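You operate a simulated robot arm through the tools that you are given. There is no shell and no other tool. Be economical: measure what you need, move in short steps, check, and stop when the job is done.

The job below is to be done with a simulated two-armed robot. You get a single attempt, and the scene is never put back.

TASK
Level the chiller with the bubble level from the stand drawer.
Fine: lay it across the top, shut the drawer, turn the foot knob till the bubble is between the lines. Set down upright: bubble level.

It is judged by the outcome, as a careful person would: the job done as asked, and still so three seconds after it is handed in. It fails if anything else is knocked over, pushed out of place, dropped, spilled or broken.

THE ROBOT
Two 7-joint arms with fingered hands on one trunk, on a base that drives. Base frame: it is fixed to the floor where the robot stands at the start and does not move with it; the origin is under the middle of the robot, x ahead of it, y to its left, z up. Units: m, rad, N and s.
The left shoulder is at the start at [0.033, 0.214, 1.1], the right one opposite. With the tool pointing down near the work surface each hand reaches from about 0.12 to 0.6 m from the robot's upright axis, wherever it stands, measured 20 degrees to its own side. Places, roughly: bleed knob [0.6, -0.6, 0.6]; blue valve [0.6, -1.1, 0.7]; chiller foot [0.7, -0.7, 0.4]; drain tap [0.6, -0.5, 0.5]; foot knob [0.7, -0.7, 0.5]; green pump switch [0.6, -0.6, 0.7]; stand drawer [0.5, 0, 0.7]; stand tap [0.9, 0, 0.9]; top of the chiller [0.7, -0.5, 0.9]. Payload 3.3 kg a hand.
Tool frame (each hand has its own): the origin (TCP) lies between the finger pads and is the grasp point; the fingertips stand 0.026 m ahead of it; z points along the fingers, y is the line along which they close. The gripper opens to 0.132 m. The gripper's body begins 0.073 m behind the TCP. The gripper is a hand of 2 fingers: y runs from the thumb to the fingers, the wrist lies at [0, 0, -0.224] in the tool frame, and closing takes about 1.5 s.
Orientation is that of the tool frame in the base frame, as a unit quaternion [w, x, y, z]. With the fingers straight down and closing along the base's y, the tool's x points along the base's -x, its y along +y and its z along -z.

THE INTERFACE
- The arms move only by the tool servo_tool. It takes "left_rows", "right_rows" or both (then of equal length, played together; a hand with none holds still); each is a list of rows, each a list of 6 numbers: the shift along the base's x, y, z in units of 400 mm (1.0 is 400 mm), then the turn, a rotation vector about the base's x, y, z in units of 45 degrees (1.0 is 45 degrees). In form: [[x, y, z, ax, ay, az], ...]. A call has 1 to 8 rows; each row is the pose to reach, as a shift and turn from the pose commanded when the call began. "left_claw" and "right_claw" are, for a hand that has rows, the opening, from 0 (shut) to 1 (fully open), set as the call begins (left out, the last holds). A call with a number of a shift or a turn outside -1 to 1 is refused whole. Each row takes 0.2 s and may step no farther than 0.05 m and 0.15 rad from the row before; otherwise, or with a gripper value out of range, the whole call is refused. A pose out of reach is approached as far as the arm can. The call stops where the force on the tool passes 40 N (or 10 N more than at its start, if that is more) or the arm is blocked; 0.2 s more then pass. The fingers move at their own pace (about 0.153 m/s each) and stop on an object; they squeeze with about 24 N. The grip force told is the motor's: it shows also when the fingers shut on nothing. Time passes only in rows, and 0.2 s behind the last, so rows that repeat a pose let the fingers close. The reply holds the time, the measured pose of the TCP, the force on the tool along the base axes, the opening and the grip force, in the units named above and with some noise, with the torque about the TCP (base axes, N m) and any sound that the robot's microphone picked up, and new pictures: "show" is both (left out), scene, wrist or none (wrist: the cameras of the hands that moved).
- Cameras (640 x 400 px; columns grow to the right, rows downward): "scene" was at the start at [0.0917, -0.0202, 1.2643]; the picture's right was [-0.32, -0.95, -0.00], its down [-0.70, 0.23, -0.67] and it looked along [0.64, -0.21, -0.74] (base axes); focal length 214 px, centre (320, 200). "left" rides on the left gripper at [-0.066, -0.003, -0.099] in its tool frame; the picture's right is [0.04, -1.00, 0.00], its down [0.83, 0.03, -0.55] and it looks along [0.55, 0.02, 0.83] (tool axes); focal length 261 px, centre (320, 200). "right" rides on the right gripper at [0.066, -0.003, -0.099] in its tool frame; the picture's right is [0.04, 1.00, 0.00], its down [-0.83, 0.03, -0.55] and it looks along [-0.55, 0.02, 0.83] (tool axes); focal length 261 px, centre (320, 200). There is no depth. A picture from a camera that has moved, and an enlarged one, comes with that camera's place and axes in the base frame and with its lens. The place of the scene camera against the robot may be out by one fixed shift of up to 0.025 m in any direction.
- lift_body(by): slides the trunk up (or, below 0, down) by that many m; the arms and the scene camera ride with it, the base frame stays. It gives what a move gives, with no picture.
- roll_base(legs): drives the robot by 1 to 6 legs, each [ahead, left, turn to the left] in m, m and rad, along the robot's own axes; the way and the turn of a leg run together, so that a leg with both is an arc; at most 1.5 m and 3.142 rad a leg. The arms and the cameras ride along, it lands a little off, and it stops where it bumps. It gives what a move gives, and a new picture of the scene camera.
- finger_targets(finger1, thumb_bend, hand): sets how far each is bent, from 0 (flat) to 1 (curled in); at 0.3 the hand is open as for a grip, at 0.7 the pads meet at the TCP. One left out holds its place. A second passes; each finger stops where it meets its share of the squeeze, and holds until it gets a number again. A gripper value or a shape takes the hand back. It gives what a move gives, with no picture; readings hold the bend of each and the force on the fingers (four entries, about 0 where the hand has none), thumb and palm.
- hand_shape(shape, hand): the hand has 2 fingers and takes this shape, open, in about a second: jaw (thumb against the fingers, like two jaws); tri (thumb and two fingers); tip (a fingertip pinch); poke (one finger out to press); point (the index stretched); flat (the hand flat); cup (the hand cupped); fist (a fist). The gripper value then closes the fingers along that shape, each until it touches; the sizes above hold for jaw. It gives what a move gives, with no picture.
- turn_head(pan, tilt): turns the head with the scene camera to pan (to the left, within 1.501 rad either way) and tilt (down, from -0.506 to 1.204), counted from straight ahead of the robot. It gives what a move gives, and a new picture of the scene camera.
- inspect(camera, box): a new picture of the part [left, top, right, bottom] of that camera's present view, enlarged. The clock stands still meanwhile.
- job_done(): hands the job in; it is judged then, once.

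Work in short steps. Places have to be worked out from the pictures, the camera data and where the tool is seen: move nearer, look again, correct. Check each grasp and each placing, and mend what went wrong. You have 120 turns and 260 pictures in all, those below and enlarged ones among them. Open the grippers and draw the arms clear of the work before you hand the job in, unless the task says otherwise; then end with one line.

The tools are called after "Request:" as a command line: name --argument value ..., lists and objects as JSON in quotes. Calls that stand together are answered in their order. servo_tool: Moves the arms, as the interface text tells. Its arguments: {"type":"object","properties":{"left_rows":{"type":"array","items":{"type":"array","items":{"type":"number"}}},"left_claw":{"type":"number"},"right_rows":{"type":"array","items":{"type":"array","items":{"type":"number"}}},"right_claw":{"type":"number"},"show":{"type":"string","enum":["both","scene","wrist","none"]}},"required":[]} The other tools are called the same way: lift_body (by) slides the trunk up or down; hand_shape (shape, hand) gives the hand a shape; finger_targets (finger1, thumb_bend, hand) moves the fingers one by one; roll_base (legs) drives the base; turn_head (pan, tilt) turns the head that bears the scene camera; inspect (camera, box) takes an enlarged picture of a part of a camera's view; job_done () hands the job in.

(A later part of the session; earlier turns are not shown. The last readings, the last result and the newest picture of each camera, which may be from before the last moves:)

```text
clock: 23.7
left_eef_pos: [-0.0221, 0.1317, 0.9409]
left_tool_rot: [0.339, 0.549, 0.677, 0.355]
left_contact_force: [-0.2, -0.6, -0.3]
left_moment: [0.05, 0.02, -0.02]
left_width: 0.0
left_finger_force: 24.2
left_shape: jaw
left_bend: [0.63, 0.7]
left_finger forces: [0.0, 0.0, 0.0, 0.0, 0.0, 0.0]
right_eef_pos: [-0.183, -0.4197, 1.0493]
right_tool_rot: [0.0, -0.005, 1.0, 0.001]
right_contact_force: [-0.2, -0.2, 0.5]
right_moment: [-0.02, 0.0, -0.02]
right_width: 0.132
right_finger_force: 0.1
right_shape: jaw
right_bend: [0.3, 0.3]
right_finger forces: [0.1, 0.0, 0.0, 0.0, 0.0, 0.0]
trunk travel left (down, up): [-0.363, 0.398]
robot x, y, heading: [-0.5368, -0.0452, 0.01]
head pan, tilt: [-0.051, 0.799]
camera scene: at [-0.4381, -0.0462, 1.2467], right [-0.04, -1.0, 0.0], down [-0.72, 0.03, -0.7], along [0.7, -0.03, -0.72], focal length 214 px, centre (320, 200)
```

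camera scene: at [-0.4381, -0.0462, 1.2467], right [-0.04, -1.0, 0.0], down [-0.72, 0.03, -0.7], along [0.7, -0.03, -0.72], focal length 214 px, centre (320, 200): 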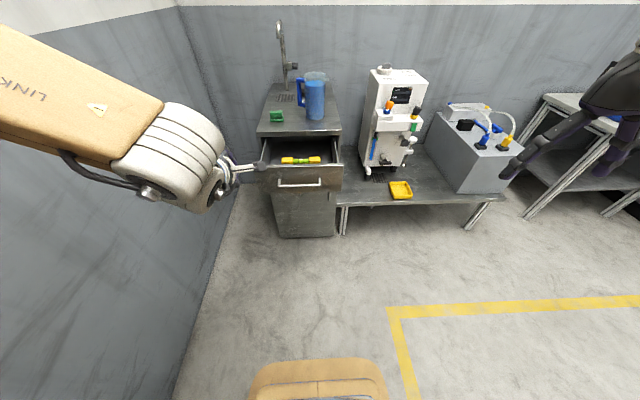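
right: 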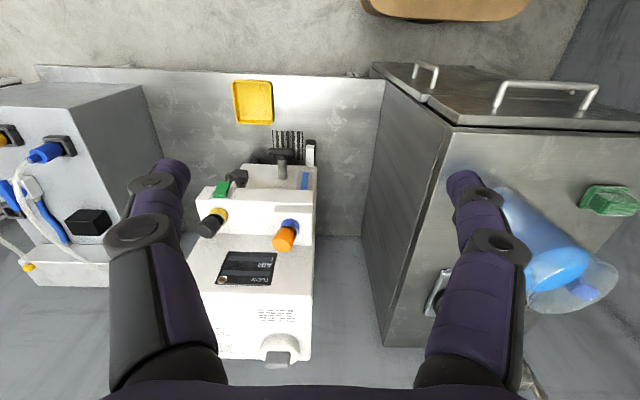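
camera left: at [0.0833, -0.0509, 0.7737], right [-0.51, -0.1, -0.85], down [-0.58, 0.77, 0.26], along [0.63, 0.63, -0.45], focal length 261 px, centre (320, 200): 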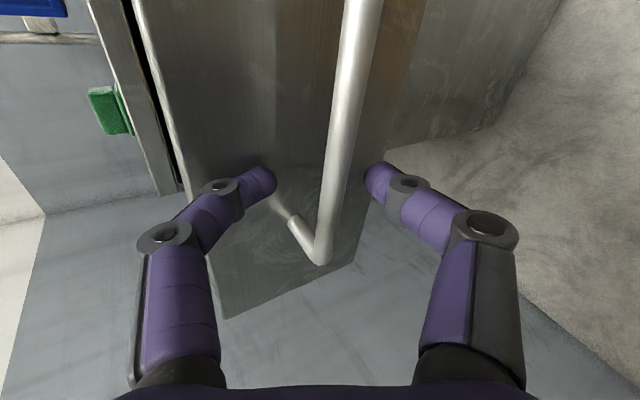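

The base bumped behind, so I won't go back further. I raise the left hand more, then drive ahead so that the right arm reaches the level (≈[0.3, 0.01]).

Request:
servo_tool --left_rows '[[0, 0, 0.12, 0, 0, 0], [0, 0, 0.24, 0, 0, 0], [0, 0, 0.36, 0, 0, 0], [0, 0, 0.48, 0, 0, 0]]' --show "none"

Request:
roll_base --legs '[[0.28, 0, -0.01]]'

```text
clock: 24.7
left_eef_pos: [-0.0234, 0.1299, 1.1331]
left_tool_rot: [0.339, 0.549, 0.676, 0.356]
left_contact_force: [0.3, -0.2, 0.7]
left_moment: [-0.01, 0.01, -0.01]
left_width: 0.0
left_finger_force: 24.1
left_shape: jaw
left_bend: [0.63, 0.7]
left_finger forces: [0.0, 0.0, 0.0, 0.0, 0.1, 0.1]
right_eef_pos: [-0.1828, -0.4192, 1.0492]
right_tool_rot: [0.0, -0.005, 1.0, 0.001]
right_contact_force: [0.4, 0.7, 0.7]
right_moment: [0.01, 0.02, -0.02]
right_width: 0.1319
right_finger_force: 0.0
right_shape: jaw
right_bend: [0.3, 0.3]
right_finger forces: [0.1, 0.0, 0.0, 0.0, 0.0, 0.1]
trunk travel left (down, up): [-0.363, 0.398]
robot x, y, heading: [-0.5408, -0.0444, 0.007]
head pan, tilt: [-0.051, 0.799]
```

```text
clock: 26.6
left_eef_pos: [0.2592, 0.1283, 1.1311]
left_tool_rot: [0.339, 0.553, 0.674, 0.354]
left_contact_force: [0.1, 0.5, 0.1]
left_moment: [0.01, -0.03, 0.0]
left_width: 0.0
left_finger_force: 24.3
left_shape: jaw
left_bend: [0.63, 0.7]
left_finger forces: [0.1, 0.1, 0.0, 0.0, 0.1, 0.0]
right_eef_pos: [0.0948, -0.4208, 1.0474]
right_tool_rot: [-0.001, -0.001, 1.0, 0.001]
right_contact_force: [0.6, -0.1, 0.0]
right_moment: [0.0, 0.01, 0.01]
right_width: 0.1316
right_finger_force: 0.1
right_shape: jaw
right_bend: [0.3, 0.3]
right_finger forces: [0.0, 0.0, 0.0, 0.1, 0.1, 0.1]
trunk travel left (down, up): [-0.363, 0.398]
robot x, y, heading: [-0.2596, -0.0501, 0.001]
head pan, tilt: [-0.051, 0.799]
camera scene: at [-0.1578, -0.046, 1.2466], right [-0.05, -1.0, 0.0], down [-0.72, 0.04, -0.7], along [0.7, -0.03, -0.72], focal length 214 px, centre (320, 200)
```

scene: 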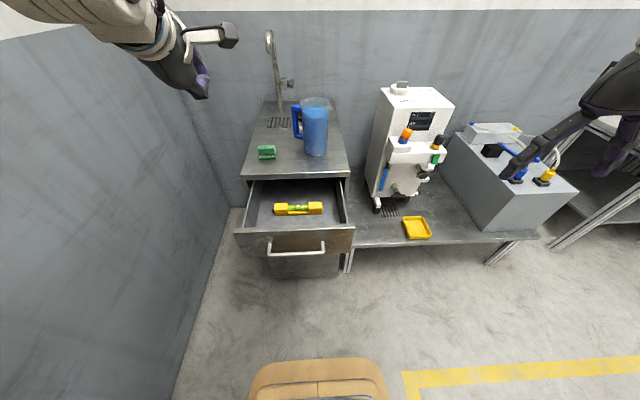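

The level looks to be at roughly x≈0.36, y≈0.01 in the drawer. I bring the right hand over the drawer to see it from near.

Request:
servo_tool --right_rows '[[0.05, 0.1, -0.02, 0, 0, 0], [0.1, 0.2, -0.04, 0, 0, 0], [0.15, 0.3, -0.06, 0, 0, 0], [0.2, 0.4, -0.08, 0, 0, 0], [0.25, 0.5, -0.1, 0, 0, 0], [0.3, 0.6, -0.12, 0, 0, 0], [0.35, 0.7, -0.14, 0, 0, 0], [0.38, 0.8, -0.16, 0, 0, 0]]'

```text
clock: 28.4
left_eef_pos: [0.259, 0.1278, 1.13]
left_tool_rot: [0.339, 0.552, 0.675, 0.353]
left_contact_force: [0.5, 0.8, 0.4]
left_moment: [-0.03, 0.0, 0.01]
left_width: 0.0002
left_finger_force: 24.2
left_shape: jaw
left_bend: [0.63, 0.7]
left_finger forces: [0.1, 0.0, 0.0, 0.1, 0.1, 0.1]
right_eef_pos: [0.1185, -0.2945, 0.9511]
right_tool_rot: [0.005, -0.001, 1.0, 0.009]
right_contact_force: [1.4, 0.5, 0.1]
right_moment: [0.01, 0.04, -0.01]
right_width: 0.1318
right_finger_force: 0.1
right_shape: jaw
right_bend: [0.3, 0.3]
right_finger forces: [0.0, 0.1, 0.0, 0.0, 0.0, 0.1]
right hand out of reach, approached as far as the arm can: row 1, 2, 3, 4, 5, 6, 7, 8
trunk travel left (down, up): [-0.363, 0.398]
robot x, y, heading: [-0.2605, -0.0504, -0.002]
head pan, tilt: [-0.051, 0.799]
camera scene: at [-0.1577, -0.0461, 1.2465], right [-0.05, -1.0, 0.0], down [-0.72, 0.04, -0.7], along [0.7, -0.03, -0.72], focal length 214 px, centre (320, 200)
camera right: at [0.0501, -0.299, 1.0494], right [-0.04, 1.0, 0.02], down [0.83, 0.02, 0.56], along [0.56, 0.04, -0.83], focal length 261 px, centre (320, 200)
```

scene: 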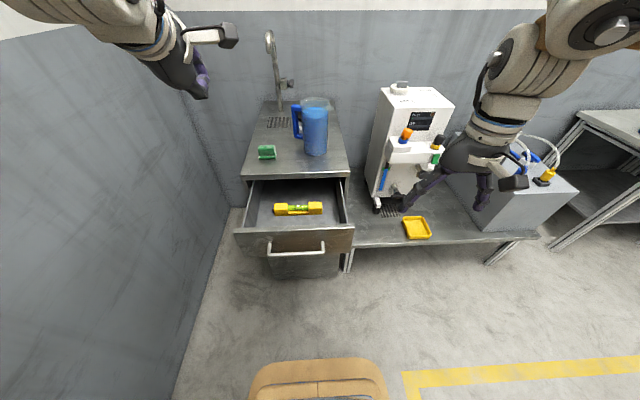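
right: 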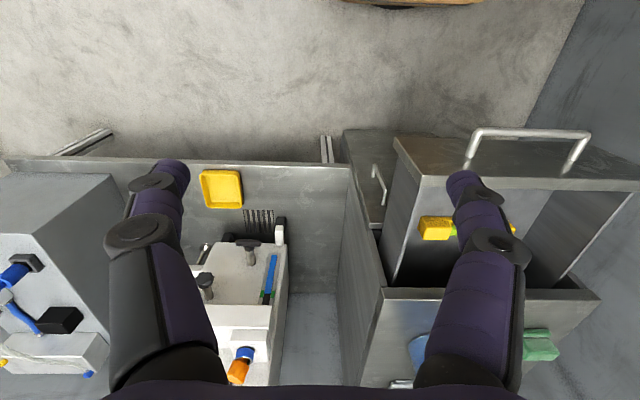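

The right arm is at its joint limits toward the left; the left arm suits the drawer better. I put the right arm back, turn the left hand to point straight down, and shift the base right.

Request:
servo_tool --right_rows '[[0, -0.1, 0.05, 0, 0, 0], [-0.02, -0.2, 0.12, 0, 0, 0], [-0.04, -0.3, 0.2, 0, 0, 0], [-0.06, -0.35, 0.25, 0, 0, 0], [-0.06, -0.35, 0.25, 0, 0, 0], [-0.06, -0.35, 0.25, 0, 0, 0]]' --left_rows '[[0, 0, 0, 0, 0.166, 0], [0, 0, 0, 0, 0.333, 0], [0, 0, 0, 0, 0.5, 0], [0, 0, 0, 0, 0.666, 0], [0, 0, 0, 0, 0.833, 0], [0, 0, 0, 0, 1, 0]]' --show "none"

Request:
roll_base --legs '[[0, -0.12, 0]]'

```text
refused: row 3 steps farther than a row can; nothing moved
```

```text
clock: 29.7
left_eef_pos: [0.2589, 0.0053, 1.1313]
left_tool_rot: [0.34, 0.552, 0.674, 0.354]
left_contact_force: [0.0, -0.1, 0.0]
left_moment: [0.03, -0.02, 0.03]
left_width: 0.0
left_finger_force: 23.4
left_shape: jaw
left_bend: [0.63, 0.7]
left_finger forces: [0.0, 0.1, 0.0, 0.1, 0.0, 0.0]
right_eef_pos: [0.1175, -0.415, 0.9502]
right_tool_rot: [0.005, -0.001, 1.0, 0.01]
right_contact_force: [0.1, 0.1, 0.1]
right_moment: [0.04, -0.04, 0.02]
right_width: 0.132
right_finger_force: 0.1
right_shape: jaw
right_bend: [0.3, 0.3]
right_finger forces: [0.1, 0.0, 0.0, 0.1, 0.0, 0.0]
trunk travel left (down, up): [-0.363, 0.398]
robot x, y, heading: [-0.2596, -0.1666, 0.0]
head pan, tilt: [-0.051, 0.799]
camera scene: at [-0.1585, -0.168, 1.2467], right [-0.05, -1.0, 0.0], down [-0.72, 0.04, -0.7], along [0.7, -0.03, -0.72], focal length 214 px, centre (320, 200)
```

scene: 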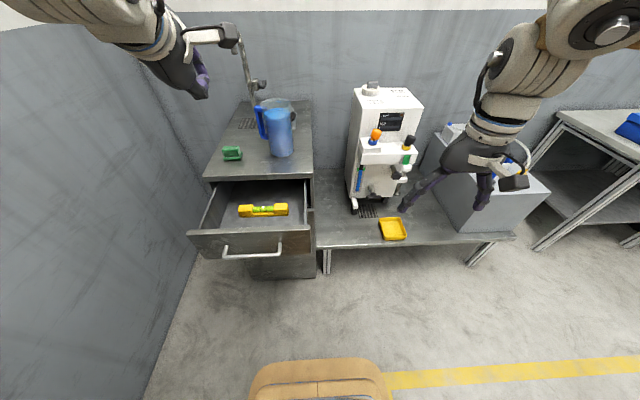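

Same motion again with smaller steps.

Request:
servo_tool --right_rows '[[0, -0.08, 0.05, 0, 0, 0], [-0.02, -0.16, 0.1, 0, 0, 0], [-0.04, -0.24, 0.15, 0, 0, 0], [-0.06, -0.3, 0.2, 0, 0, 0], [-0.06, -0.33, 0.25, 0, 0, 0], [-0.06, -0.33, 0.25, 0, 0, 0]]' --left_rows '[[0, 0, 0, 0, 0.166, 0], [0, 0, 0, 0, 0.333, 0], [0, 0, 0, 0, 0.5, 0], [0, 0, 0, 0, 0.666, 0], [0, 0, 0, 0, 0.833, 0], [0, 0, 0, 0, 1, 0]]'

```text
clock: 31.1
left_eef_pos: [0.1874, -0.0352, 1.0801]
left_tool_rot: [0.059, 0.644, 0.754, 0.116]
left_contact_force: [-0.1, -0.7, 0.5]
left_moment: [-0.04, 0.01, 0.01]
left_width: 0.0
left_finger_force: 24.0
left_shape: jaw
left_bend: [0.63, 0.7]
left_finger forces: [0.1, 0.1, 0.0, 0.0, 0.1, 0.0]
left hand out of reach, approached as far as the arm can: row 3, 4, 5, 6
right_eef_pos: [0.0923, -0.547, 1.0516]
right_tool_rot: [0.006, -0.001, 1.0, 0.01]
right_contact_force: [-0.5, -0.2, 0.2]
right_moment: [0.02, 0.0, -0.01]
right_width: 0.1317
right_finger_force: 0.2
right_shape: jaw
right_bend: [0.3, 0.3]
right_finger forces: [0.0, 0.1, 0.0, 0.0, 0.0, 0.1]
trunk travel left (down, up): [-0.363, 0.398]
robot x, y, heading: [-0.2643, -0.1681, 0.003]
head pan, tilt: [-0.051, 0.799]
camera scene: at [-0.1584, -0.1666, 1.2467], right [-0.05, -1.0, 0.0], down [-0.72, 0.04, -0.7], along [0.7, -0.03, -0.72], focal length 214 px, centre (320, 200)
camera right: at [0.025, -0.5516, 1.1504], right [-0.04, 1.0, 0.02], down [0.83, 0.02, 0.56], along [0.56, 0.04, -0.83], focal length 261 px, centre (320, 200)
camera left: at [0.1722, -0.1091, 1.1711], right [-0.96, -0.1, -0.25], down [-0.23, 0.77, 0.59], along [0.13, 0.63, -0.77], focal length 261 px, centre (320, 200)
```

scene: 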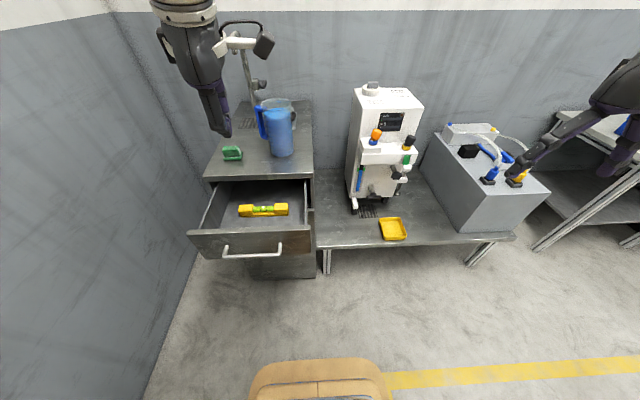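
right: 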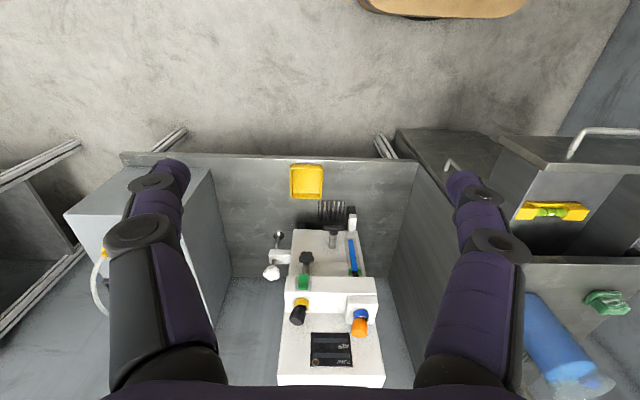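
left: 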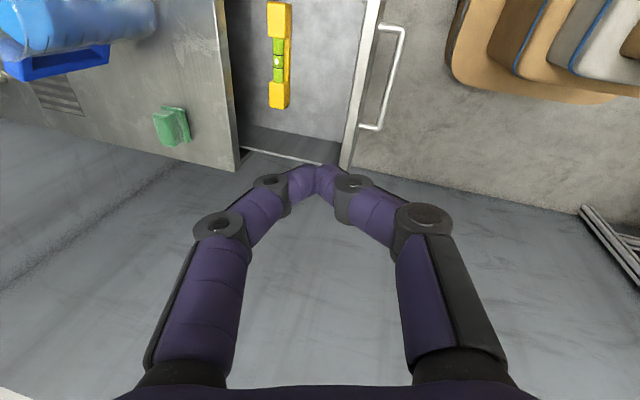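

Level centre is at ≈(0.357, 0.0), only ~5 cm from the stand's top edge, too tight for the hand. I'll lower the closed left fingers inside the drawer front and pull it ~6 cm further. First go above it.

Request:
servo_tool --left_rows '[[0.02, 0.015, -0.1, -0.02, 0.05, -0.03], [0.04, 0.03, -0.2, -0.04, 0.1, -0.07], [0.06, 0.045, -0.3, -0.06, 0.15, -0.1], [0.08, 0.06, -0.4, -0.09, 0.2, -0.14], [0.1, 0.075, -0.5, -0.11, 0.25, -0.17], [0.12, 0.0875, -0.575, -0.127, 0.306, -0.21]]' --show "wrist"

```text
clock: 32.5
left_eef_pos: [0.1748, -0.0469, 0.8537]
left_tool_rot: [0.008, 0.708, 0.706, -0.004]
left_contact_force: [-1.3, 0.2, 0.4]
left_moment: [0.03, 0.03, 0.0]
left_width: 0.0
left_finger_force: 23.4
left_shape: jaw
left_bend: [0.63, 0.7]
left_finger forces: [0.0, 0.0, 0.1, 0.1, 0.0, 0.1]
left hand out of reach, approached as far as the arm can: row 2, 3, 4, 5, 6
right_eef_pos: [0.0919, -0.5471, 1.0511]
right_tool_rot: [0.006, -0.001, 1.0, 0.009]
right_contact_force: [0.2, 0.6, -0.4]
right_moment: [-0.02, 0.02, 0.01]
right_width: 0.1317
right_finger_force: 0.0
right_shape: jaw
right_bend: [0.3, 0.3]
right_finger forces: [0.0, 0.1, 0.1, 0.0, 0.0, 0.0]
trunk travel left (down, up): [-0.363, 0.398]
robot x, y, heading: [-0.257, -0.168, -0.002]
head pan, tilt: [-0.051, 0.799]
camera left: at [0.172, -0.1101, 0.952], right [-1.0, 0.04, -0.01], down [0.03, 0.84, 0.54], along [0.03, 0.54, -0.84], focal length 261 px, centre (320, 200)
```

left: 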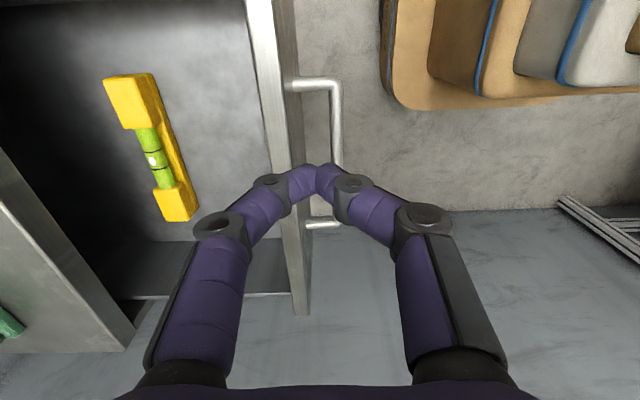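

Orientation is now straight down with closing along x. I roll ahead 6.5 cm to put the tips inside the drawer front, then descend.

Request:
roll_base --legs '[[0.068, 0, 0]]'

Request:
servo_tool --left_rows '[[0, 0, -0.1, 0, 0, 0], [0, 0, -0.2, 0, 0, 0], [0, 0, -0.27, 0, 0, 0]]' --show "wrist"

```text
clock: 33.5
left_eef_pos: [0.2436, -0.0476, 0.8523]
left_tool_rot: [0.008, 0.708, 0.706, -0.005]
left_contact_force: [0.8, -0.3, -0.2]
left_moment: [-0.01, 0.03, -0.01]
left_width: 0.0
left_finger_force: 24.0
left_shape: jaw
left_bend: [0.63, 0.7]
left_finger forces: [0.0, 0.0, 0.1, 0.1, 0.0, 0.1]
right_eef_pos: [0.1621, -0.548, 1.0511]
right_tool_rot: [0.004, -0.002, 1.0, 0.009]
right_contact_force: [0.4, -1.0, -0.8]
right_moment: [0.0, 0.04, 0.01]
right_width: 0.132
right_finger_force: 0.1
right_shape: jaw
right_bend: [0.3, 0.3]
right_finger forces: [0.0, 0.1, 0.0, 0.1, 0.0, 0.1]
trunk travel left (down, up): [-0.363, 0.398]
robot x, y, heading: [-0.1867, -0.1673, -0.0]
head pan, tilt: [-0.051, 0.799]
camera scene: at [-0.0886, -0.1665, 1.2465], right [-0.05, -1.0, 0.0], down [-0.72, 0.04, -0.7], along [0.7, -0.03, -0.72], focal length 214 px, centre (320, 200)
```

scene: 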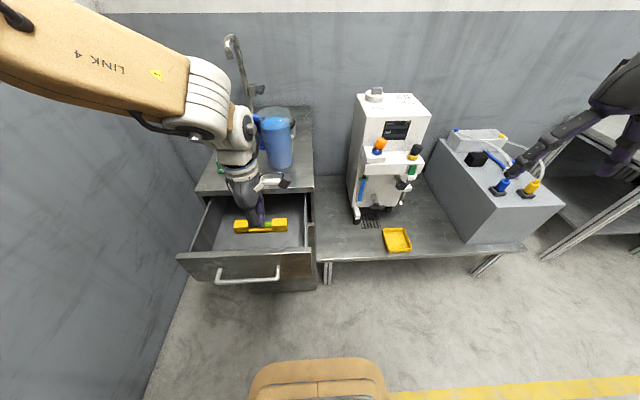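

```text
clock: 34.3
left_eef_pos: [0.231, -0.056, 0.7475]
left_tool_rot: [0.008, 0.707, 0.707, -0.003]
left_contact_force: [1.0, -0.2, 0.1]
left_moment: [0.02, 0.01, -0.01]
left_width: 0.0
left_finger_force: 24.5
left_shape: jaw
left_bend: [0.63, 0.7]
left_finger forces: [0.0, 0.0, 0.0, 0.0, 0.0, 0.0]
left hand out of reach, approached as far as the arm can: row 2, 3
right_eef_pos: [0.1604, -0.5464, 1.0512]
right_tool_rot: [0.006, -0.001, 1.0, 0.009]
right_contact_force: [0.5, 0.0, 0.2]
right_moment: [-0.01, 0.0, 0.0]
right_width: 0.1319
right_finger_force: 0.1
right_shape: jaw
right_bend: [0.3, 0.3]
right_finger forces: [0.0, 0.0, 0.0, 0.0, 0.0, 0.1]
trunk travel left (down, up): [-0.363, 0.398]
robot x, y, heading: [-0.1871, -0.1702, 0.0]
head pan, tilt: [-0.051, 0.799]
camera left: at [0.228, -0.1187, 0.8476], right [-1.0, 0.04, -0.01], down [0.03, 0.84, 0.54], along [0.03, 0.54, -0.84], focal length 261 px, centre (320, 200)
```

left: 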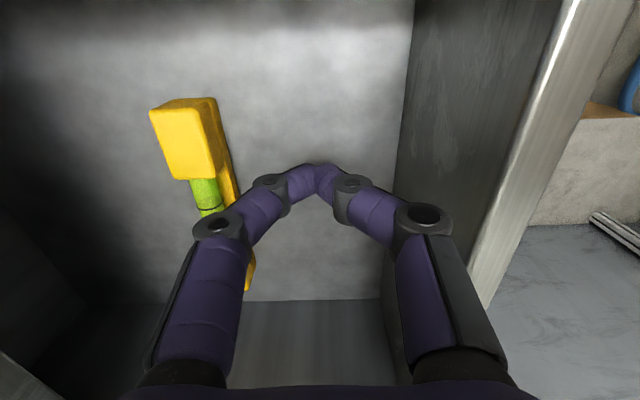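

Tips are inside the drawer, ~3–4 cm behind the front panel. I roll back 10 cm so the drawer opens ~6 cm more.

Request:
roll_base --legs '[[-0.1, 0, 0]]'

Request:
inspect --camera "left" --box '[0, 0, 640, 400]'

```text
clock: 35.9
left_eef_pos: [0.1373, -0.0557, 0.753]
left_tool_rot: [0.016, 0.705, 0.709, 0.002]
left_contact_force: [3.3, -0.3, 0.8]
left_moment: [-0.01, 0.11, -0.03]
left_width: 0.0
left_finger_force: 23.9
left_shape: jaw
left_bend: [0.62, 0.7]
left_finger forces: [0.1, 0.0, 0.1, 0.1, 3.1, 0.0]
right_eef_pos: [0.0612, -0.5473, 1.0504]
right_tool_rot: [0.005, 0.0, 1.0, 0.011]
right_contact_force: [0.3, -0.3, 0.5]
right_moment: [-0.01, 0.01, 0.01]
right_width: 0.1317
right_finger_force: 0.1
right_shape: jaw
right_bend: [0.3, 0.3]
right_finger forces: [0.0, 0.0, 0.0, 0.0, 0.0, 0.0]
trunk travel left (down, up): [-0.363, 0.398]
robot x, y, heading: [-0.2885, -0.1669, 0.004]
head pan, tilt: [-0.051, 0.799]
stopped in leg 1: the force on the tool passed its limit at 42 N (the readings are from after the stop); the commanded pose is now the measured one
camera scene: at [-0.1897, -0.1665, 1.2465], right [-0.05, -1.0, 0.0], down [-0.72, 0.04, -0.7], along [0.7, -0.03, -0.72], focal length 214 px, centre (320, 200)
```

scene: 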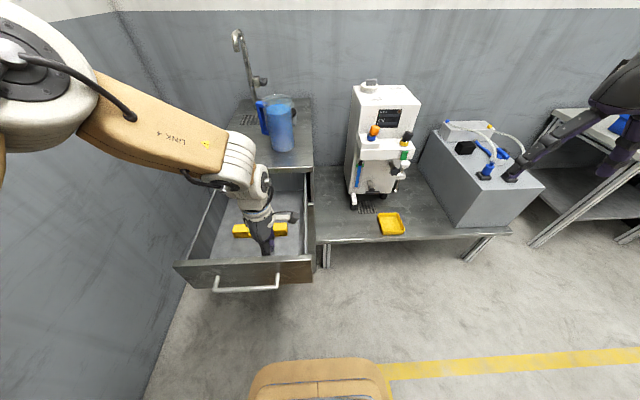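

```text
1.00 times, centred on (320, 200) of left (not enlarged: the box is as wide or as high as the picture)
camera zoom: at [0.1331, -0.1183, 0.8516], right [-1.0, 0.03, -0.03], down [0.01, 0.84, 0.54], along [0.04, 0.54, -0.84], focal length 261 px, centre (320, 200)
```

zoom: 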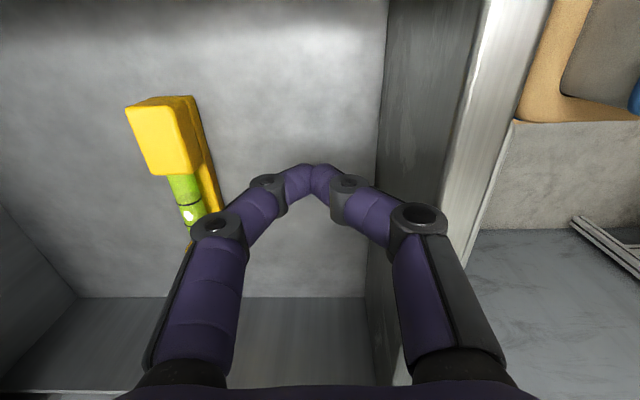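

The drawer reached its stop, well open; the level is now near x≈0.25. I raise the hand, open it, and move above the level.

Request:
servo_tool --left_rows '[[0.02, 0, 0.1, 0, 0, 0], [0.02, 0, 0.2, 0, 0, 0], [0.07, 0.03, 0.25, 0, 0, 0], [0.14, 0.07, 0.27, 0, 0, 0], [0.22, 0.1, 0.27, 0, 0, 0], [0.27, 0.13, 0.27, 0, 0, 0]]' --left_claw 0.5

```text
clock: 37.3
left_eef_pos: [0.1592, -0.0576, 0.861]
left_tool_rot: [0.016, 0.704, 0.71, 0.002]
left_contact_force: [0.5, 0.0, -1.0]
left_moment: [-0.03, 0.01, 0.02]
left_width: 0.0655
left_finger_force: 0.1
left_shape: jaw
left_bend: [0.73, 0.7]
left_finger forces: [0.0, 0.0, 0.1, 0.0, 0.0, 0.1]
left hand out of reach, approached as far as the arm can: row 3, 4, 5, 6
right_eef_pos: [0.0606, -0.5474, 1.0508]
right_tool_rot: [0.006, -0.001, 1.0, 0.01]
right_contact_force: [0.4, 0.6, 0.0]
right_moment: [-0.02, 0.01, -0.01]
right_width: 0.1321
right_finger_force: 0.1
right_shape: jaw
right_bend: [0.3, 0.3]
right_finger forces: [0.1, 0.0, 0.1, 0.0, 0.0, 0.0]
trunk travel left (down, up): [-0.363, 0.398]
robot x, y, heading: [-0.29, -0.1703, -0.002]
head pan, tilt: [-0.051, 0.799]
camera scene: at [-0.1899, -0.1665, 1.2467], right [-0.05, -1.0, 0.0], down [-0.72, 0.04, -0.7], along [0.7, -0.03, -0.72], focal length 214 px, centre (320, 200)
camera left: at [0.1547, -0.1196, 0.9601], right [-1.0, 0.03, -0.03], down [0.01, 0.84, 0.54], along [0.04, 0.54, -0.84], focal length 261 px, centre (320, 200)
```

scene: 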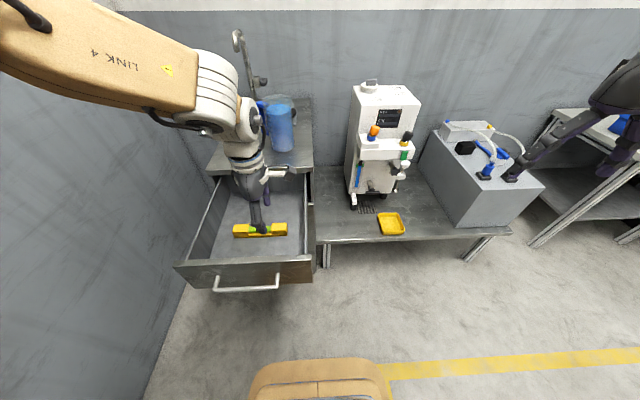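
left: 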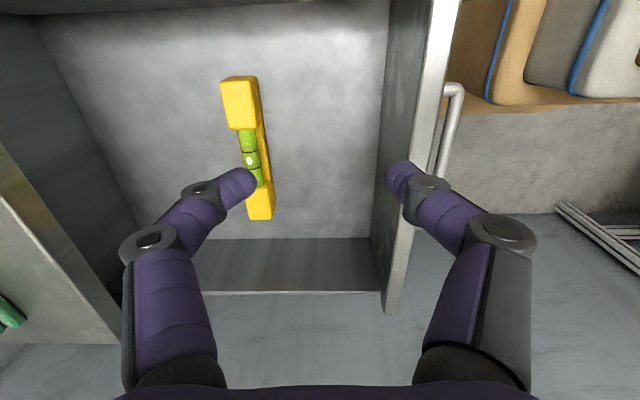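

Level centre ≈(0.244, 0.0). The arm is limited horizontally, so I roll the base ahead 8.5 cm and left 5.5 cm to bring the hand above it.

Request:
roll_base --legs '[[0.085, 0.055, 0]]'

Request:
inspect --camera "left" --box '[0, 0, 640, 400]'

```text
clock: 38.4
left_eef_pos: [0.2435, -0.0008, 0.8587]
left_tool_rot: [0.017, 0.703, 0.711, 0.002]
left_contact_force: [0.3, -0.5, 0.7]
left_moment: [0.0, 0.04, 0.03]
left_width: 0.0654
left_finger_force: 0.1
left_shape: jaw
left_bend: [0.73, 0.7]
left_finger forces: [0.0, 0.0, 0.1, 0.1, 0.0, 0.0]
right_eef_pos: [0.1477, -0.4912, 1.0509]
right_tool_rot: [0.004, -0.003, 1.0, 0.01]
right_contact_force: [0.3, 0.3, -0.3]
right_moment: [-0.02, 0.01, 0.01]
right_width: 0.1317
right_finger_force: 0.1
right_shape: jaw
right_bend: [0.3, 0.3]
right_finger forces: [0.1, 0.0, 0.1, 0.0, 0.1, 0.0]
trunk travel left (down, up): [-0.363, 0.398]
robot x, y, heading: [-0.2061, -0.1145, 0.001]
head pan, tilt: [-0.051, 0.799]
camera scene: at [-0.1035, -0.11, 1.2465], right [-0.05, -1.0, 0.0], down [-0.72, 0.03, -0.7], along [0.7, -0.03, -0.72], focal length 214 px, centre (320, 200)
```

scene: 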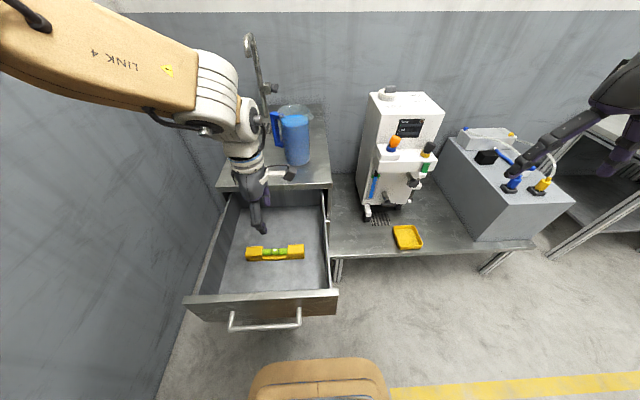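

```text
1.00 times, centred on (320, 200) of left (not enlarged: the box is as wide or as high as the picture)
camera zoom: at [0.2407, -0.0629, 0.9594], right [-1.0, 0.03, -0.03], down [0.01, 0.84, 0.54], along [0.04, 0.54, -0.84], focal length 261 px, centre (320, 200)
```

zoom: 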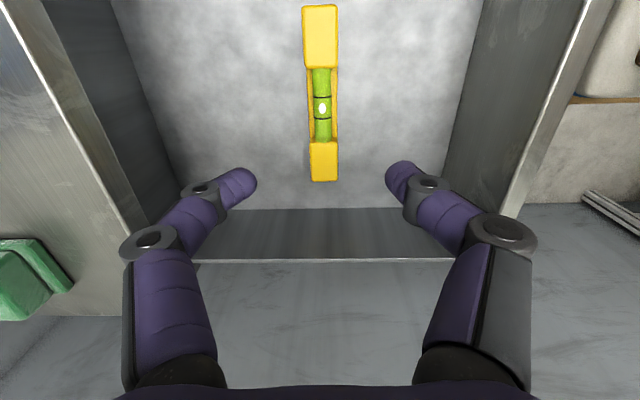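

The level is centred under the hand; its top is at about z≈0.68. I descend to TCP z≈0.70 and look.

Request:
servo_tool --left_rows '[[0, 0, -0.1, 0, 0, 0], [0, 0, -0.2, 0, 0, 0], [0, 0, -0.3, 0, 0, 0], [0, 0, -0.39, 0, 0, 0]]'

```text
clock: 39.4
left_eef_pos: [0.2207, -0.0143, 0.7141]
left_tool_rot: [0.017, 0.702, 0.712, 0.003]
left_contact_force: [-0.3, 0.4, 0.0]
left_moment: [-0.02, 0.02, 0.01]
left_width: 0.0656
left_finger_force: 0.1
left_shape: jaw
left_bend: [0.73, 0.7]
left_finger forces: [0.0, 0.0, 0.0, 0.1, 0.0, 0.0]
left hand out of reach, approached as far as the arm can: row 2, 3, 4
right_eef_pos: [0.1465, -0.4898, 1.0508]
right_tool_rot: [0.004, -0.002, 1.0, 0.009]
right_contact_force: [0.3, -0.1, -0.2]
right_moment: [0.01, 0.02, -0.04]
right_width: 0.132
right_finger_force: 0.0
right_shape: jaw
right_bend: [0.3, 0.3]
right_finger forces: [0.0, 0.0, 0.0, 0.1, 0.0, 0.0]
trunk travel left (down, up): [-0.363, 0.398]
robot x, y, heading: [-0.2081, -0.1126, 0.002]
head pan, tilt: [-0.051, 0.799]
camera scene: at [-0.1047, -0.1109, 1.2467], right [-0.05, -1.0, 0.0], down [-0.72, 0.03, -0.7], along [0.7, -0.03, -0.72], focal length 214 px, centre (320, 200)
camera left: at [0.2171, -0.0777, 0.8128], right [-1.0, 0.03, -0.03], down [0.01, 0.84, 0.54], along [0.04, 0.54, -0.84], focal length 261 px, centre (320, 200)
```

scene: 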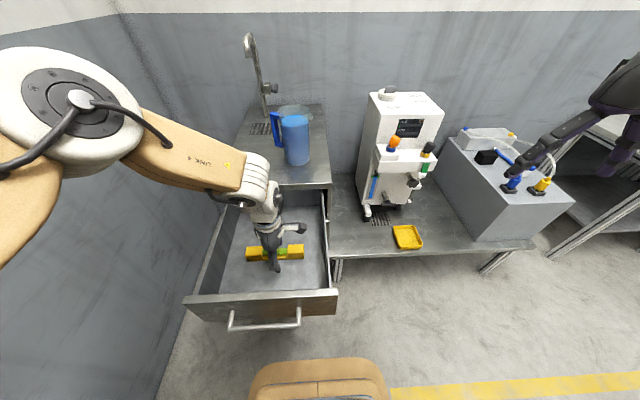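
left: 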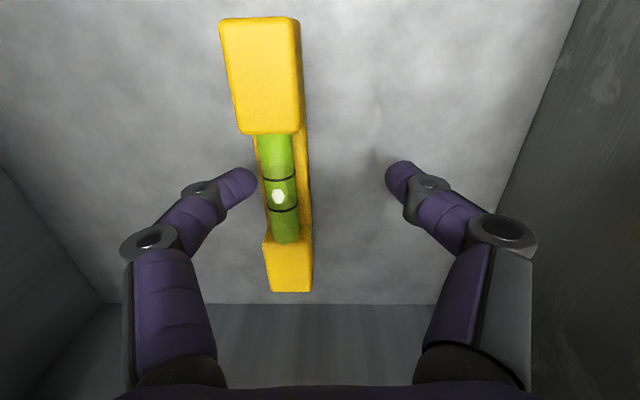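

The arm drifts back as it lowers, so I use trunk and base: lift 1.5 cm, roll ahead 2.7 cm and left 1 cm.

Request:
lift_body --by 0.015

Request:
roll_base --legs '[[0.027, 0.01, 0]]'

Request:
inspect --camera "left" --box '[0, 0, 640, 400]'

```text
clock: 40.1
left_eef_pos: [0.2206, -0.0151, 0.7289]
left_tool_rot: [0.017, 0.702, 0.712, 0.003]
left_contact_force: [0.9, -0.6, -0.5]
left_moment: [0.02, -0.03, 0.02]
left_width: 0.0657
left_finger_force: 0.1
left_shape: jaw
left_bend: [0.73, 0.7]
left_finger forces: [0.0, 0.1, 0.1, 0.0, 0.1, 0.1]
right_eef_pos: [0.1471, -0.49, 1.0666]
right_tool_rot: [0.005, -0.001, 1.0, 0.009]
right_contact_force: [0.9, 0.4, 0.1]
right_moment: [0.02, -0.01, -0.02]
right_width: 0.132
right_finger_force: 0.2
right_shape: jaw
right_bend: [0.3, 0.3]
right_finger forces: [0.1, 0.1, 0.0, 0.0, 0.0, 0.1]
trunk travel left (down, up): [-0.378, 0.383]
robot x, y, heading: [-0.203, -0.1131, 0.0]
head pan, tilt: [-0.051, 0.799]
```

```text
clock: 40.9
left_eef_pos: [0.2483, -0.0036, 0.7286]
left_tool_rot: [0.017, 0.702, 0.712, 0.003]
left_contact_force: [0.7, -0.7, 0.3]
left_moment: [-0.02, 0.03, 0.02]
left_width: 0.0655
left_finger_force: 0.1
left_shape: jaw
left_bend: [0.73, 0.7]
left_finger forces: [0.0, 0.0, 0.0, 0.0, 0.0, 0.0]
right_eef_pos: [0.1757, -0.4815, 1.066]
right_tool_rot: [0.005, 0.0, 1.0, 0.01]
right_contact_force: [0.6, 0.2, -1.7]
right_moment: [-0.02, 0.04, 0.02]
right_width: 0.132
right_finger_force: 0.1
right_shape: jaw
right_bend: [0.3, 0.3]
right_finger forces: [0.0, 0.0, 0.0, 0.1, 0.0, 0.0]
trunk travel left (down, up): [-0.378, 0.383]
robot x, y, heading: [-0.1764, -0.1005, 0.0]
head pan, tilt: [-0.051, 0.799]
camera scene: at [-0.0781, -0.1002, 1.2616], right [-0.05, -1.0, 0.0], down [-0.72, 0.03, -0.7], along [0.7, -0.03, -0.72], focal length 214 px, centre (320, 200)
```

scene: 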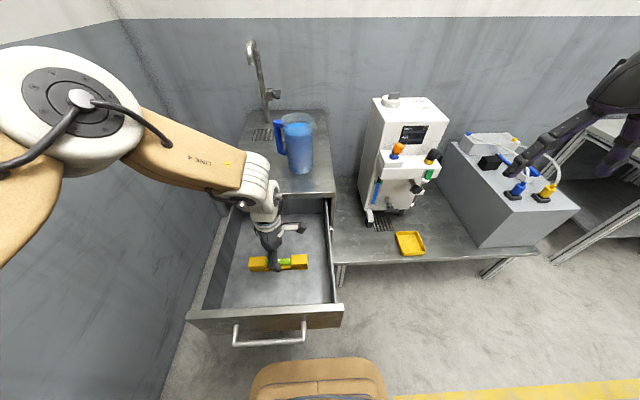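

```text
1.00 times, centred on (320, 200) of left (not enlarged: the box is as wide or as high as the picture)
camera zoom: at [0.2444, -0.0672, 0.8278], right [-1.0, 0.03, -0.03], down [0.01, 0.84, 0.54], along [0.04, 0.54, -0.84], focal length 261 px, centre (320, 200)
```

zoom: 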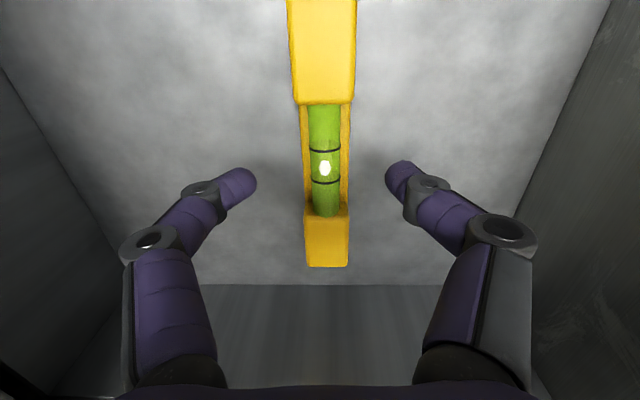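

Nicely centred. Lower the trunk 4 cm, then a bit more while watching the force.

Request:
lift_body --by -0.04

Request:
lift_body --by -0.012

Request:
inspect --camera "left" --box '[0, 0, 640, 400]'

```text
clock: 41.7
left_eef_pos: [0.2474, -0.0045, 0.6892]
left_tool_rot: [0.017, 0.702, 0.712, 0.004]
left_contact_force: [0.1, 0.3, 0.6]
left_moment: [-0.02, 0.01, 0.0]
left_width: 0.0655
left_finger_force: 0.1
left_shape: jaw
left_bend: [0.73, 0.7]
left_finger forces: [0.0, 0.0, 0.0, 0.0, 0.0, 0.1]
right_eef_pos: [0.1743, -0.4802, 1.0261]
right_tool_rot: [0.006, -0.001, 1.0, 0.009]
right_contact_force: [0.2, 0.0, 0.5]
right_moment: [0.01, 0.01, 0.01]
right_width: 0.1322
right_finger_force: 0.0
right_shape: jaw
right_bend: [0.3, 0.3]
right_finger forces: [0.1, 0.1, 0.0, 0.1, 0.0, 0.0]
trunk travel left (down, up): [-0.338, 0.423]
robot x, y, heading: [-0.1807, -0.1031, -0.002]
head pan, tilt: [-0.051, 0.799]
```

```text
clock: 42.3
left_eef_pos: [0.2476, -0.0046, 0.6789]
left_tool_rot: [0.017, 0.702, 0.712, 0.004]
left_contact_force: [-1.1, 1.5, 20.8]
left_moment: [0.12, 0.9, -0.12]
left_width: 0.0658
left_finger_force: 0.2
left_shape: jaw
left_bend: [0.73, 0.7]
left_finger forces: [0.1, 0.0, 0.1, 0.1, 19.7, 0.0]
right_eef_pos: [0.174, -0.4806, 1.0138]
right_tool_rot: [0.005, -0.001, 1.0, 0.011]
right_contact_force: [0.4, 1.2, -1.1]
right_moment: [0.01, 0.05, 0.04]
right_width: 0.1318
right_finger_force: 0.1
right_shape: jaw
right_bend: [0.3, 0.3]
right_finger forces: [0.1, 0.1, 0.0, 0.1, 0.1, 0.0]
trunk travel left (down, up): [-0.326, 0.435]
robot x, y, heading: [-0.1775, -0.1028, -0.001]
head pan, tilt: [-0.051, 0.799]
```

```text
1.00 times, centred on (320, 200) of left (not enlarged: the box is as wide or as high as the picture)
camera zoom: at [0.2433, -0.0675, 0.7778], right [-1.0, 0.03, -0.03], down [0.01, 0.84, 0.54], along [0.04, 0.54, -0.84], focal length 261 px, centre (320, 200)
```

zoom: 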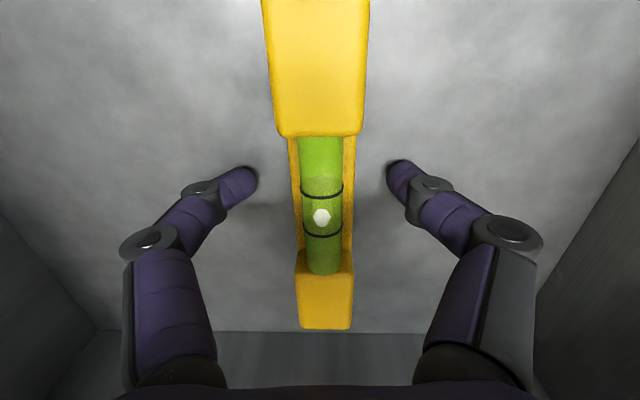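

The thumb tip just touched the drawer floor. Raise 5 mm and close on the level.

Request:
lift_body --by 0.006

Request:
servo_tool --left_rows '[[0, 0, 0, 0, 0, 0], [0, 0, 0, 0, 0, 0], [0, 0, 0, 0, 0, 0], [0, 0, 0, 0, 0, 0], [0, 0, 0, 0, 0, 0]]' --left_claw 0 --show "wrist"

```text
clock: 42.9
left_eef_pos: [0.2478, -0.005, 0.6823]
left_tool_rot: [0.017, 0.702, 0.712, 0.003]
left_contact_force: [-0.1, 0.7, -0.7]
left_moment: [0.01, -0.02, 0.0]
left_width: 0.0657
left_finger_force: 0.1
left_shape: jaw
left_bend: [0.73, 0.7]
left_finger forces: [0.1, 0.1, 0.1, 0.0, 0.0, 0.0]
right_eef_pos: [0.1733, -0.4811, 1.0191]
right_tool_rot: [0.004, 0.0, 1.0, 0.009]
right_contact_force: [0.2, 0.0, -0.5]
right_moment: [0.0, -0.02, -0.01]
right_width: 0.1318
right_finger_force: 0.1
right_shape: jaw
right_bend: [0.3, 0.3]
right_finger forces: [0.0, 0.0, 0.1, 0.1, 0.0, 0.1]
trunk travel left (down, up): [-0.332, 0.429]
robot x, y, heading: [-0.1757, -0.0993, 0.001]
head pan, tilt: [-0.051, 0.799]
```

```text
clock: 44.1
left_eef_pos: [0.2482, -0.0042, 0.6835]
left_tool_rot: [0.016, 0.702, 0.712, 0.003]
left_contact_force: [1.1, 1.2, 0.7]
left_moment: [0.01, 0.03, -0.01]
left_width: 0.026
left_finger_force: 24.3
left_shape: jaw
left_bend: [0.73, 0.7]
left_finger forces: [21.6, 0.0, 0.1, 0.1, 21.6, 0.0]
right_eef_pos: [0.1745, -0.4809, 1.0195]
right_tool_rot: [0.005, -0.001, 1.0, 0.009]
right_contact_force: [0.7, -0.3, 0.6]
right_moment: [-0.01, 0.0, 0.0]
right_width: 0.132
right_finger_force: 0.1
right_shape: jaw
right_bend: [0.3, 0.3]
right_finger forces: [0.0, 0.1, 0.0, 0.1, 0.0, 0.0]
trunk travel left (down, up): [-0.332, 0.429]
robot x, y, heading: [-0.1778, -0.1032, 0.006]
head pan, tilt: [-0.051, 0.799]
camera left: at [0.2435, -0.0675, 0.7824], right [-1.0, 0.03, -0.03], down [0.01, 0.84, 0.54], along [0.04, 0.54, -0.84], focal length 261 px, centre (320, 200)
```

left: 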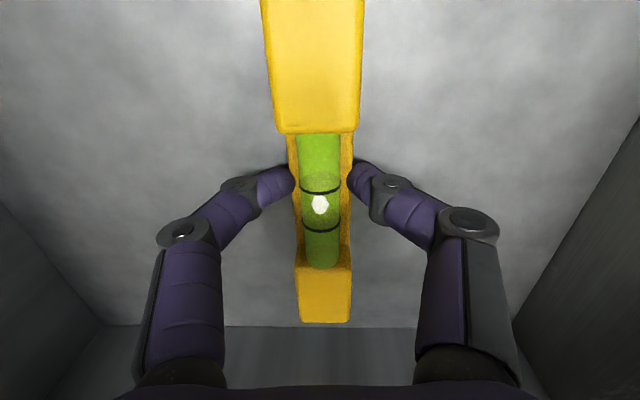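

Level is gripped (width 0.026; its bottom ~3 cm under the TCP). I lift with the trunk by 0.3 m.

Request:
lift_body --by 0.3

Request:
turn_head --pan -0.5 --tilt 0.8

Request:
inspect --camera "left" --box '[0, 0, 640, 400]'

```text
clock: 47.1
left_eef_pos: [0.2531, -0.0049, 1.0018]
left_tool_rot: [0.033, 0.7, 0.713, 0.02]
left_contact_force: [-0.1, 0.4, -1.1]
left_moment: [0.01, 0.01, -0.01]
left_width: 0.0263
left_finger_force: 23.7
left_shape: jaw
left_bend: [0.73, 0.7]
left_finger forces: [21.7, 0.1, 0.0, 0.0, 21.6, 0.1]
right_eef_pos: [0.1734, -0.4806, 1.3194]
right_tool_rot: [0.006, -0.001, 1.0, 0.01]
right_contact_force: [0.2, 0.0, -0.3]
right_moment: [-0.01, 0.0, -0.02]
right_width: 0.1318
right_finger_force: 0.1
right_shape: jaw
right_bend: [0.3, 0.3]
right_finger forces: [0.1, 0.0, 0.0, 0.1, 0.0, 0.0]
trunk travel left (down, up): [-0.632, 0.129]
robot x, y, heading: [-0.1781, -0.1005, -0.001]
head pan, tilt: [-0.051, 0.799]
```

```text
clock: 48.0
left_eef_pos: [0.2528, -0.0051, 1.0018]
left_tool_rot: [0.033, 0.7, 0.713, 0.02]
left_contact_force: [-0.3, -0.3, -1.7]
left_moment: [-0.01, 0.03, 0.01]
left_width: 0.0262
left_finger_force: 24.4
left_shape: jaw
left_bend: [0.73, 0.7]
left_finger forces: [21.6, 0.1, 0.0, 0.1, 21.5, 0.1]
right_eef_pos: [0.1742, -0.4804, 1.32]
right_tool_rot: [0.004, -0.001, 1.0, 0.01]
right_contact_force: [-0.2, 0.1, 1.0]
right_moment: [-0.02, -0.03, 0.02]
right_width: 0.132
right_finger_force: 0.0
right_shape: jaw
right_bend: [0.3, 0.3]
right_finger forces: [0.0, 0.0, 0.0, 0.0, 0.1, 0.0]
trunk travel left (down, up): [-0.632, 0.129]
robot x, y, heading: [-0.1773, -0.1059, 0.008]
head pan, tilt: [-0.499, 0.799]
camera scene: at [-0.108, -0.1352, 1.5166], right [-0.48, -0.88, 0.0], down [-0.63, 0.34, -0.7], along [0.61, -0.33, -0.72], focal length 214 px, centre (320, 200)
```

scene: 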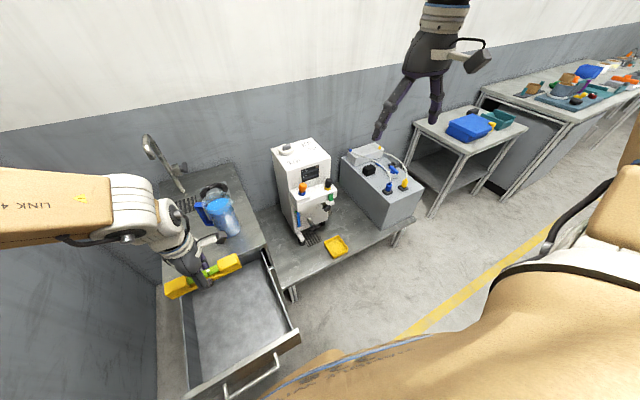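

```text
1.00 times, centred on (320, 200) of left (not enlarged: the box is as wide or as high as the picture)
camera zoom: at [0.2446, -0.0682, 1.1009], right [-1.0, 0.02, -0.08], down [-0.02, 0.84, 0.54], along [0.08, 0.54, -0.84], focal length 261 px, centre (320, 200)
```

zoom: 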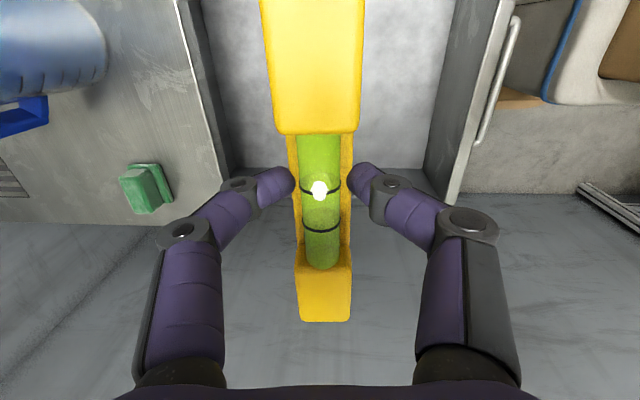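

The level is held well. I raise the trunk a bit and drive to the right, in front of the chiller.

Request:
lift_body --by 0.08

Request:
roll_base --legs '[[0, -0.48, 0], [0.12, 0, 0]]'

Request:
inspect --camera "right" --box '[0, 0, 640, 400]'

```text
clock: 49.1
left_eef_pos: [0.2529, -0.0053, 1.0814]
left_tool_rot: [0.034, 0.7, 0.713, 0.02]
left_contact_force: [0.0, 0.0, -1.8]
left_moment: [-0.01, -0.01, 0.01]
left_width: 0.0262
left_finger_force: 24.6
left_shape: jaw
left_bend: [0.73, 0.7]
left_finger forces: [21.5, 0.0, 0.0, 0.0, 21.6, 0.1]
right_eef_pos: [0.174, -0.4814, 1.3997]
right_tool_rot: [0.005, -0.001, 1.0, 0.01]
right_contact_force: [-0.3, -0.8, 0.9]
right_moment: [0.0, -0.01, -0.01]
right_width: 0.132
right_finger_force: 0.1
right_shape: jaw
right_bend: [0.3, 0.3]
right_finger forces: [0.1, 0.1, 0.0, 0.0, 0.0, 0.1]
trunk travel left (down, up): [-0.712, 0.049]
robot x, y, heading: [-0.1787, -0.1024, 0.0]
head pan, tilt: [-0.499, 0.799]
```

```text
clock: 52.8
left_eef_pos: [0.3735, -0.4859, 1.0824]
left_tool_rot: [0.033, 0.702, 0.711, 0.02]
left_contact_force: [1.4, -0.3, -2.1]
left_moment: [-0.01, 0.02, 0.03]
left_width: 0.0261
left_finger_force: 24.3
left_shape: jaw
left_bend: [0.73, 0.7]
left_finger forces: [21.6, 0.0, 0.0, 0.0, 21.8, 0.1]
right_eef_pos: [0.2921, -0.9602, 1.401]
right_tool_rot: [0.005, 0.0, 1.0, 0.011]
right_contact_force: [0.4, -0.1, 0.1]
right_moment: [-0.03, 0.01, 0.01]
right_width: 0.132
right_finger_force: 0.1
right_shape: jaw
right_bend: [0.3, 0.3]
right_finger forces: [0.0, 0.0, 0.0, 0.0, 0.0, 0.0]
trunk travel left (down, up): [-0.712, 0.049]
robot x, y, heading: [-0.0603, -0.5815, -0.002]
head pan, tilt: [-0.499, 0.799]
camera scene: at [0.0115, -0.6137, 1.5966], right [-0.48, -0.88, 0.0], down [-0.63, 0.35, -0.7], along [0.61, -0.34, -0.72], focal length 214 px, centre (320, 200)
```

scene: 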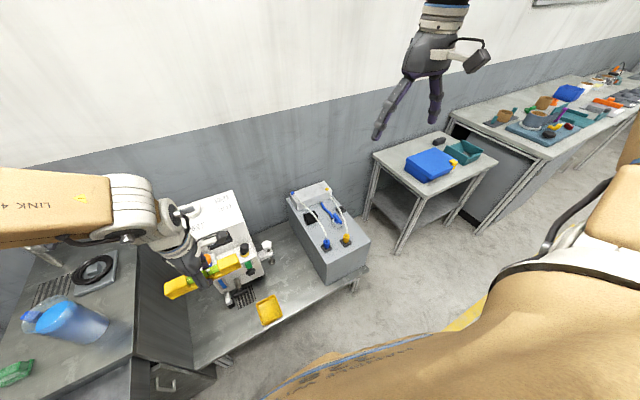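

```text
1.00 times, centred on (320, 200) of right (not enlarged: the box is as wide or as high as the picture)
camera zoom: at [0.2245, -0.9652, 1.4989], right [-0.04, 1.0, 0.02], down [0.83, 0.02, 0.56], along [0.56, 0.04, -0.83], focal length 261 px, centre (320, 200)
```

zoom: 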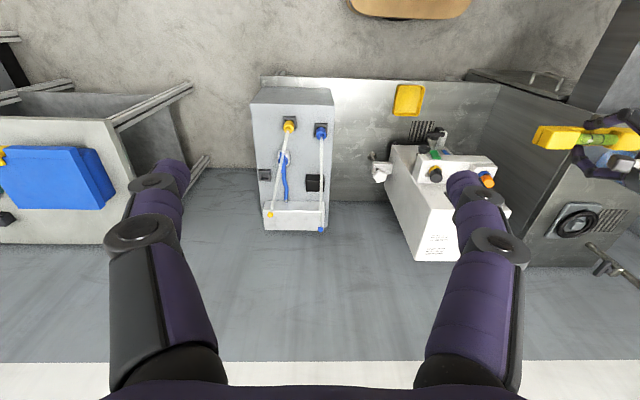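

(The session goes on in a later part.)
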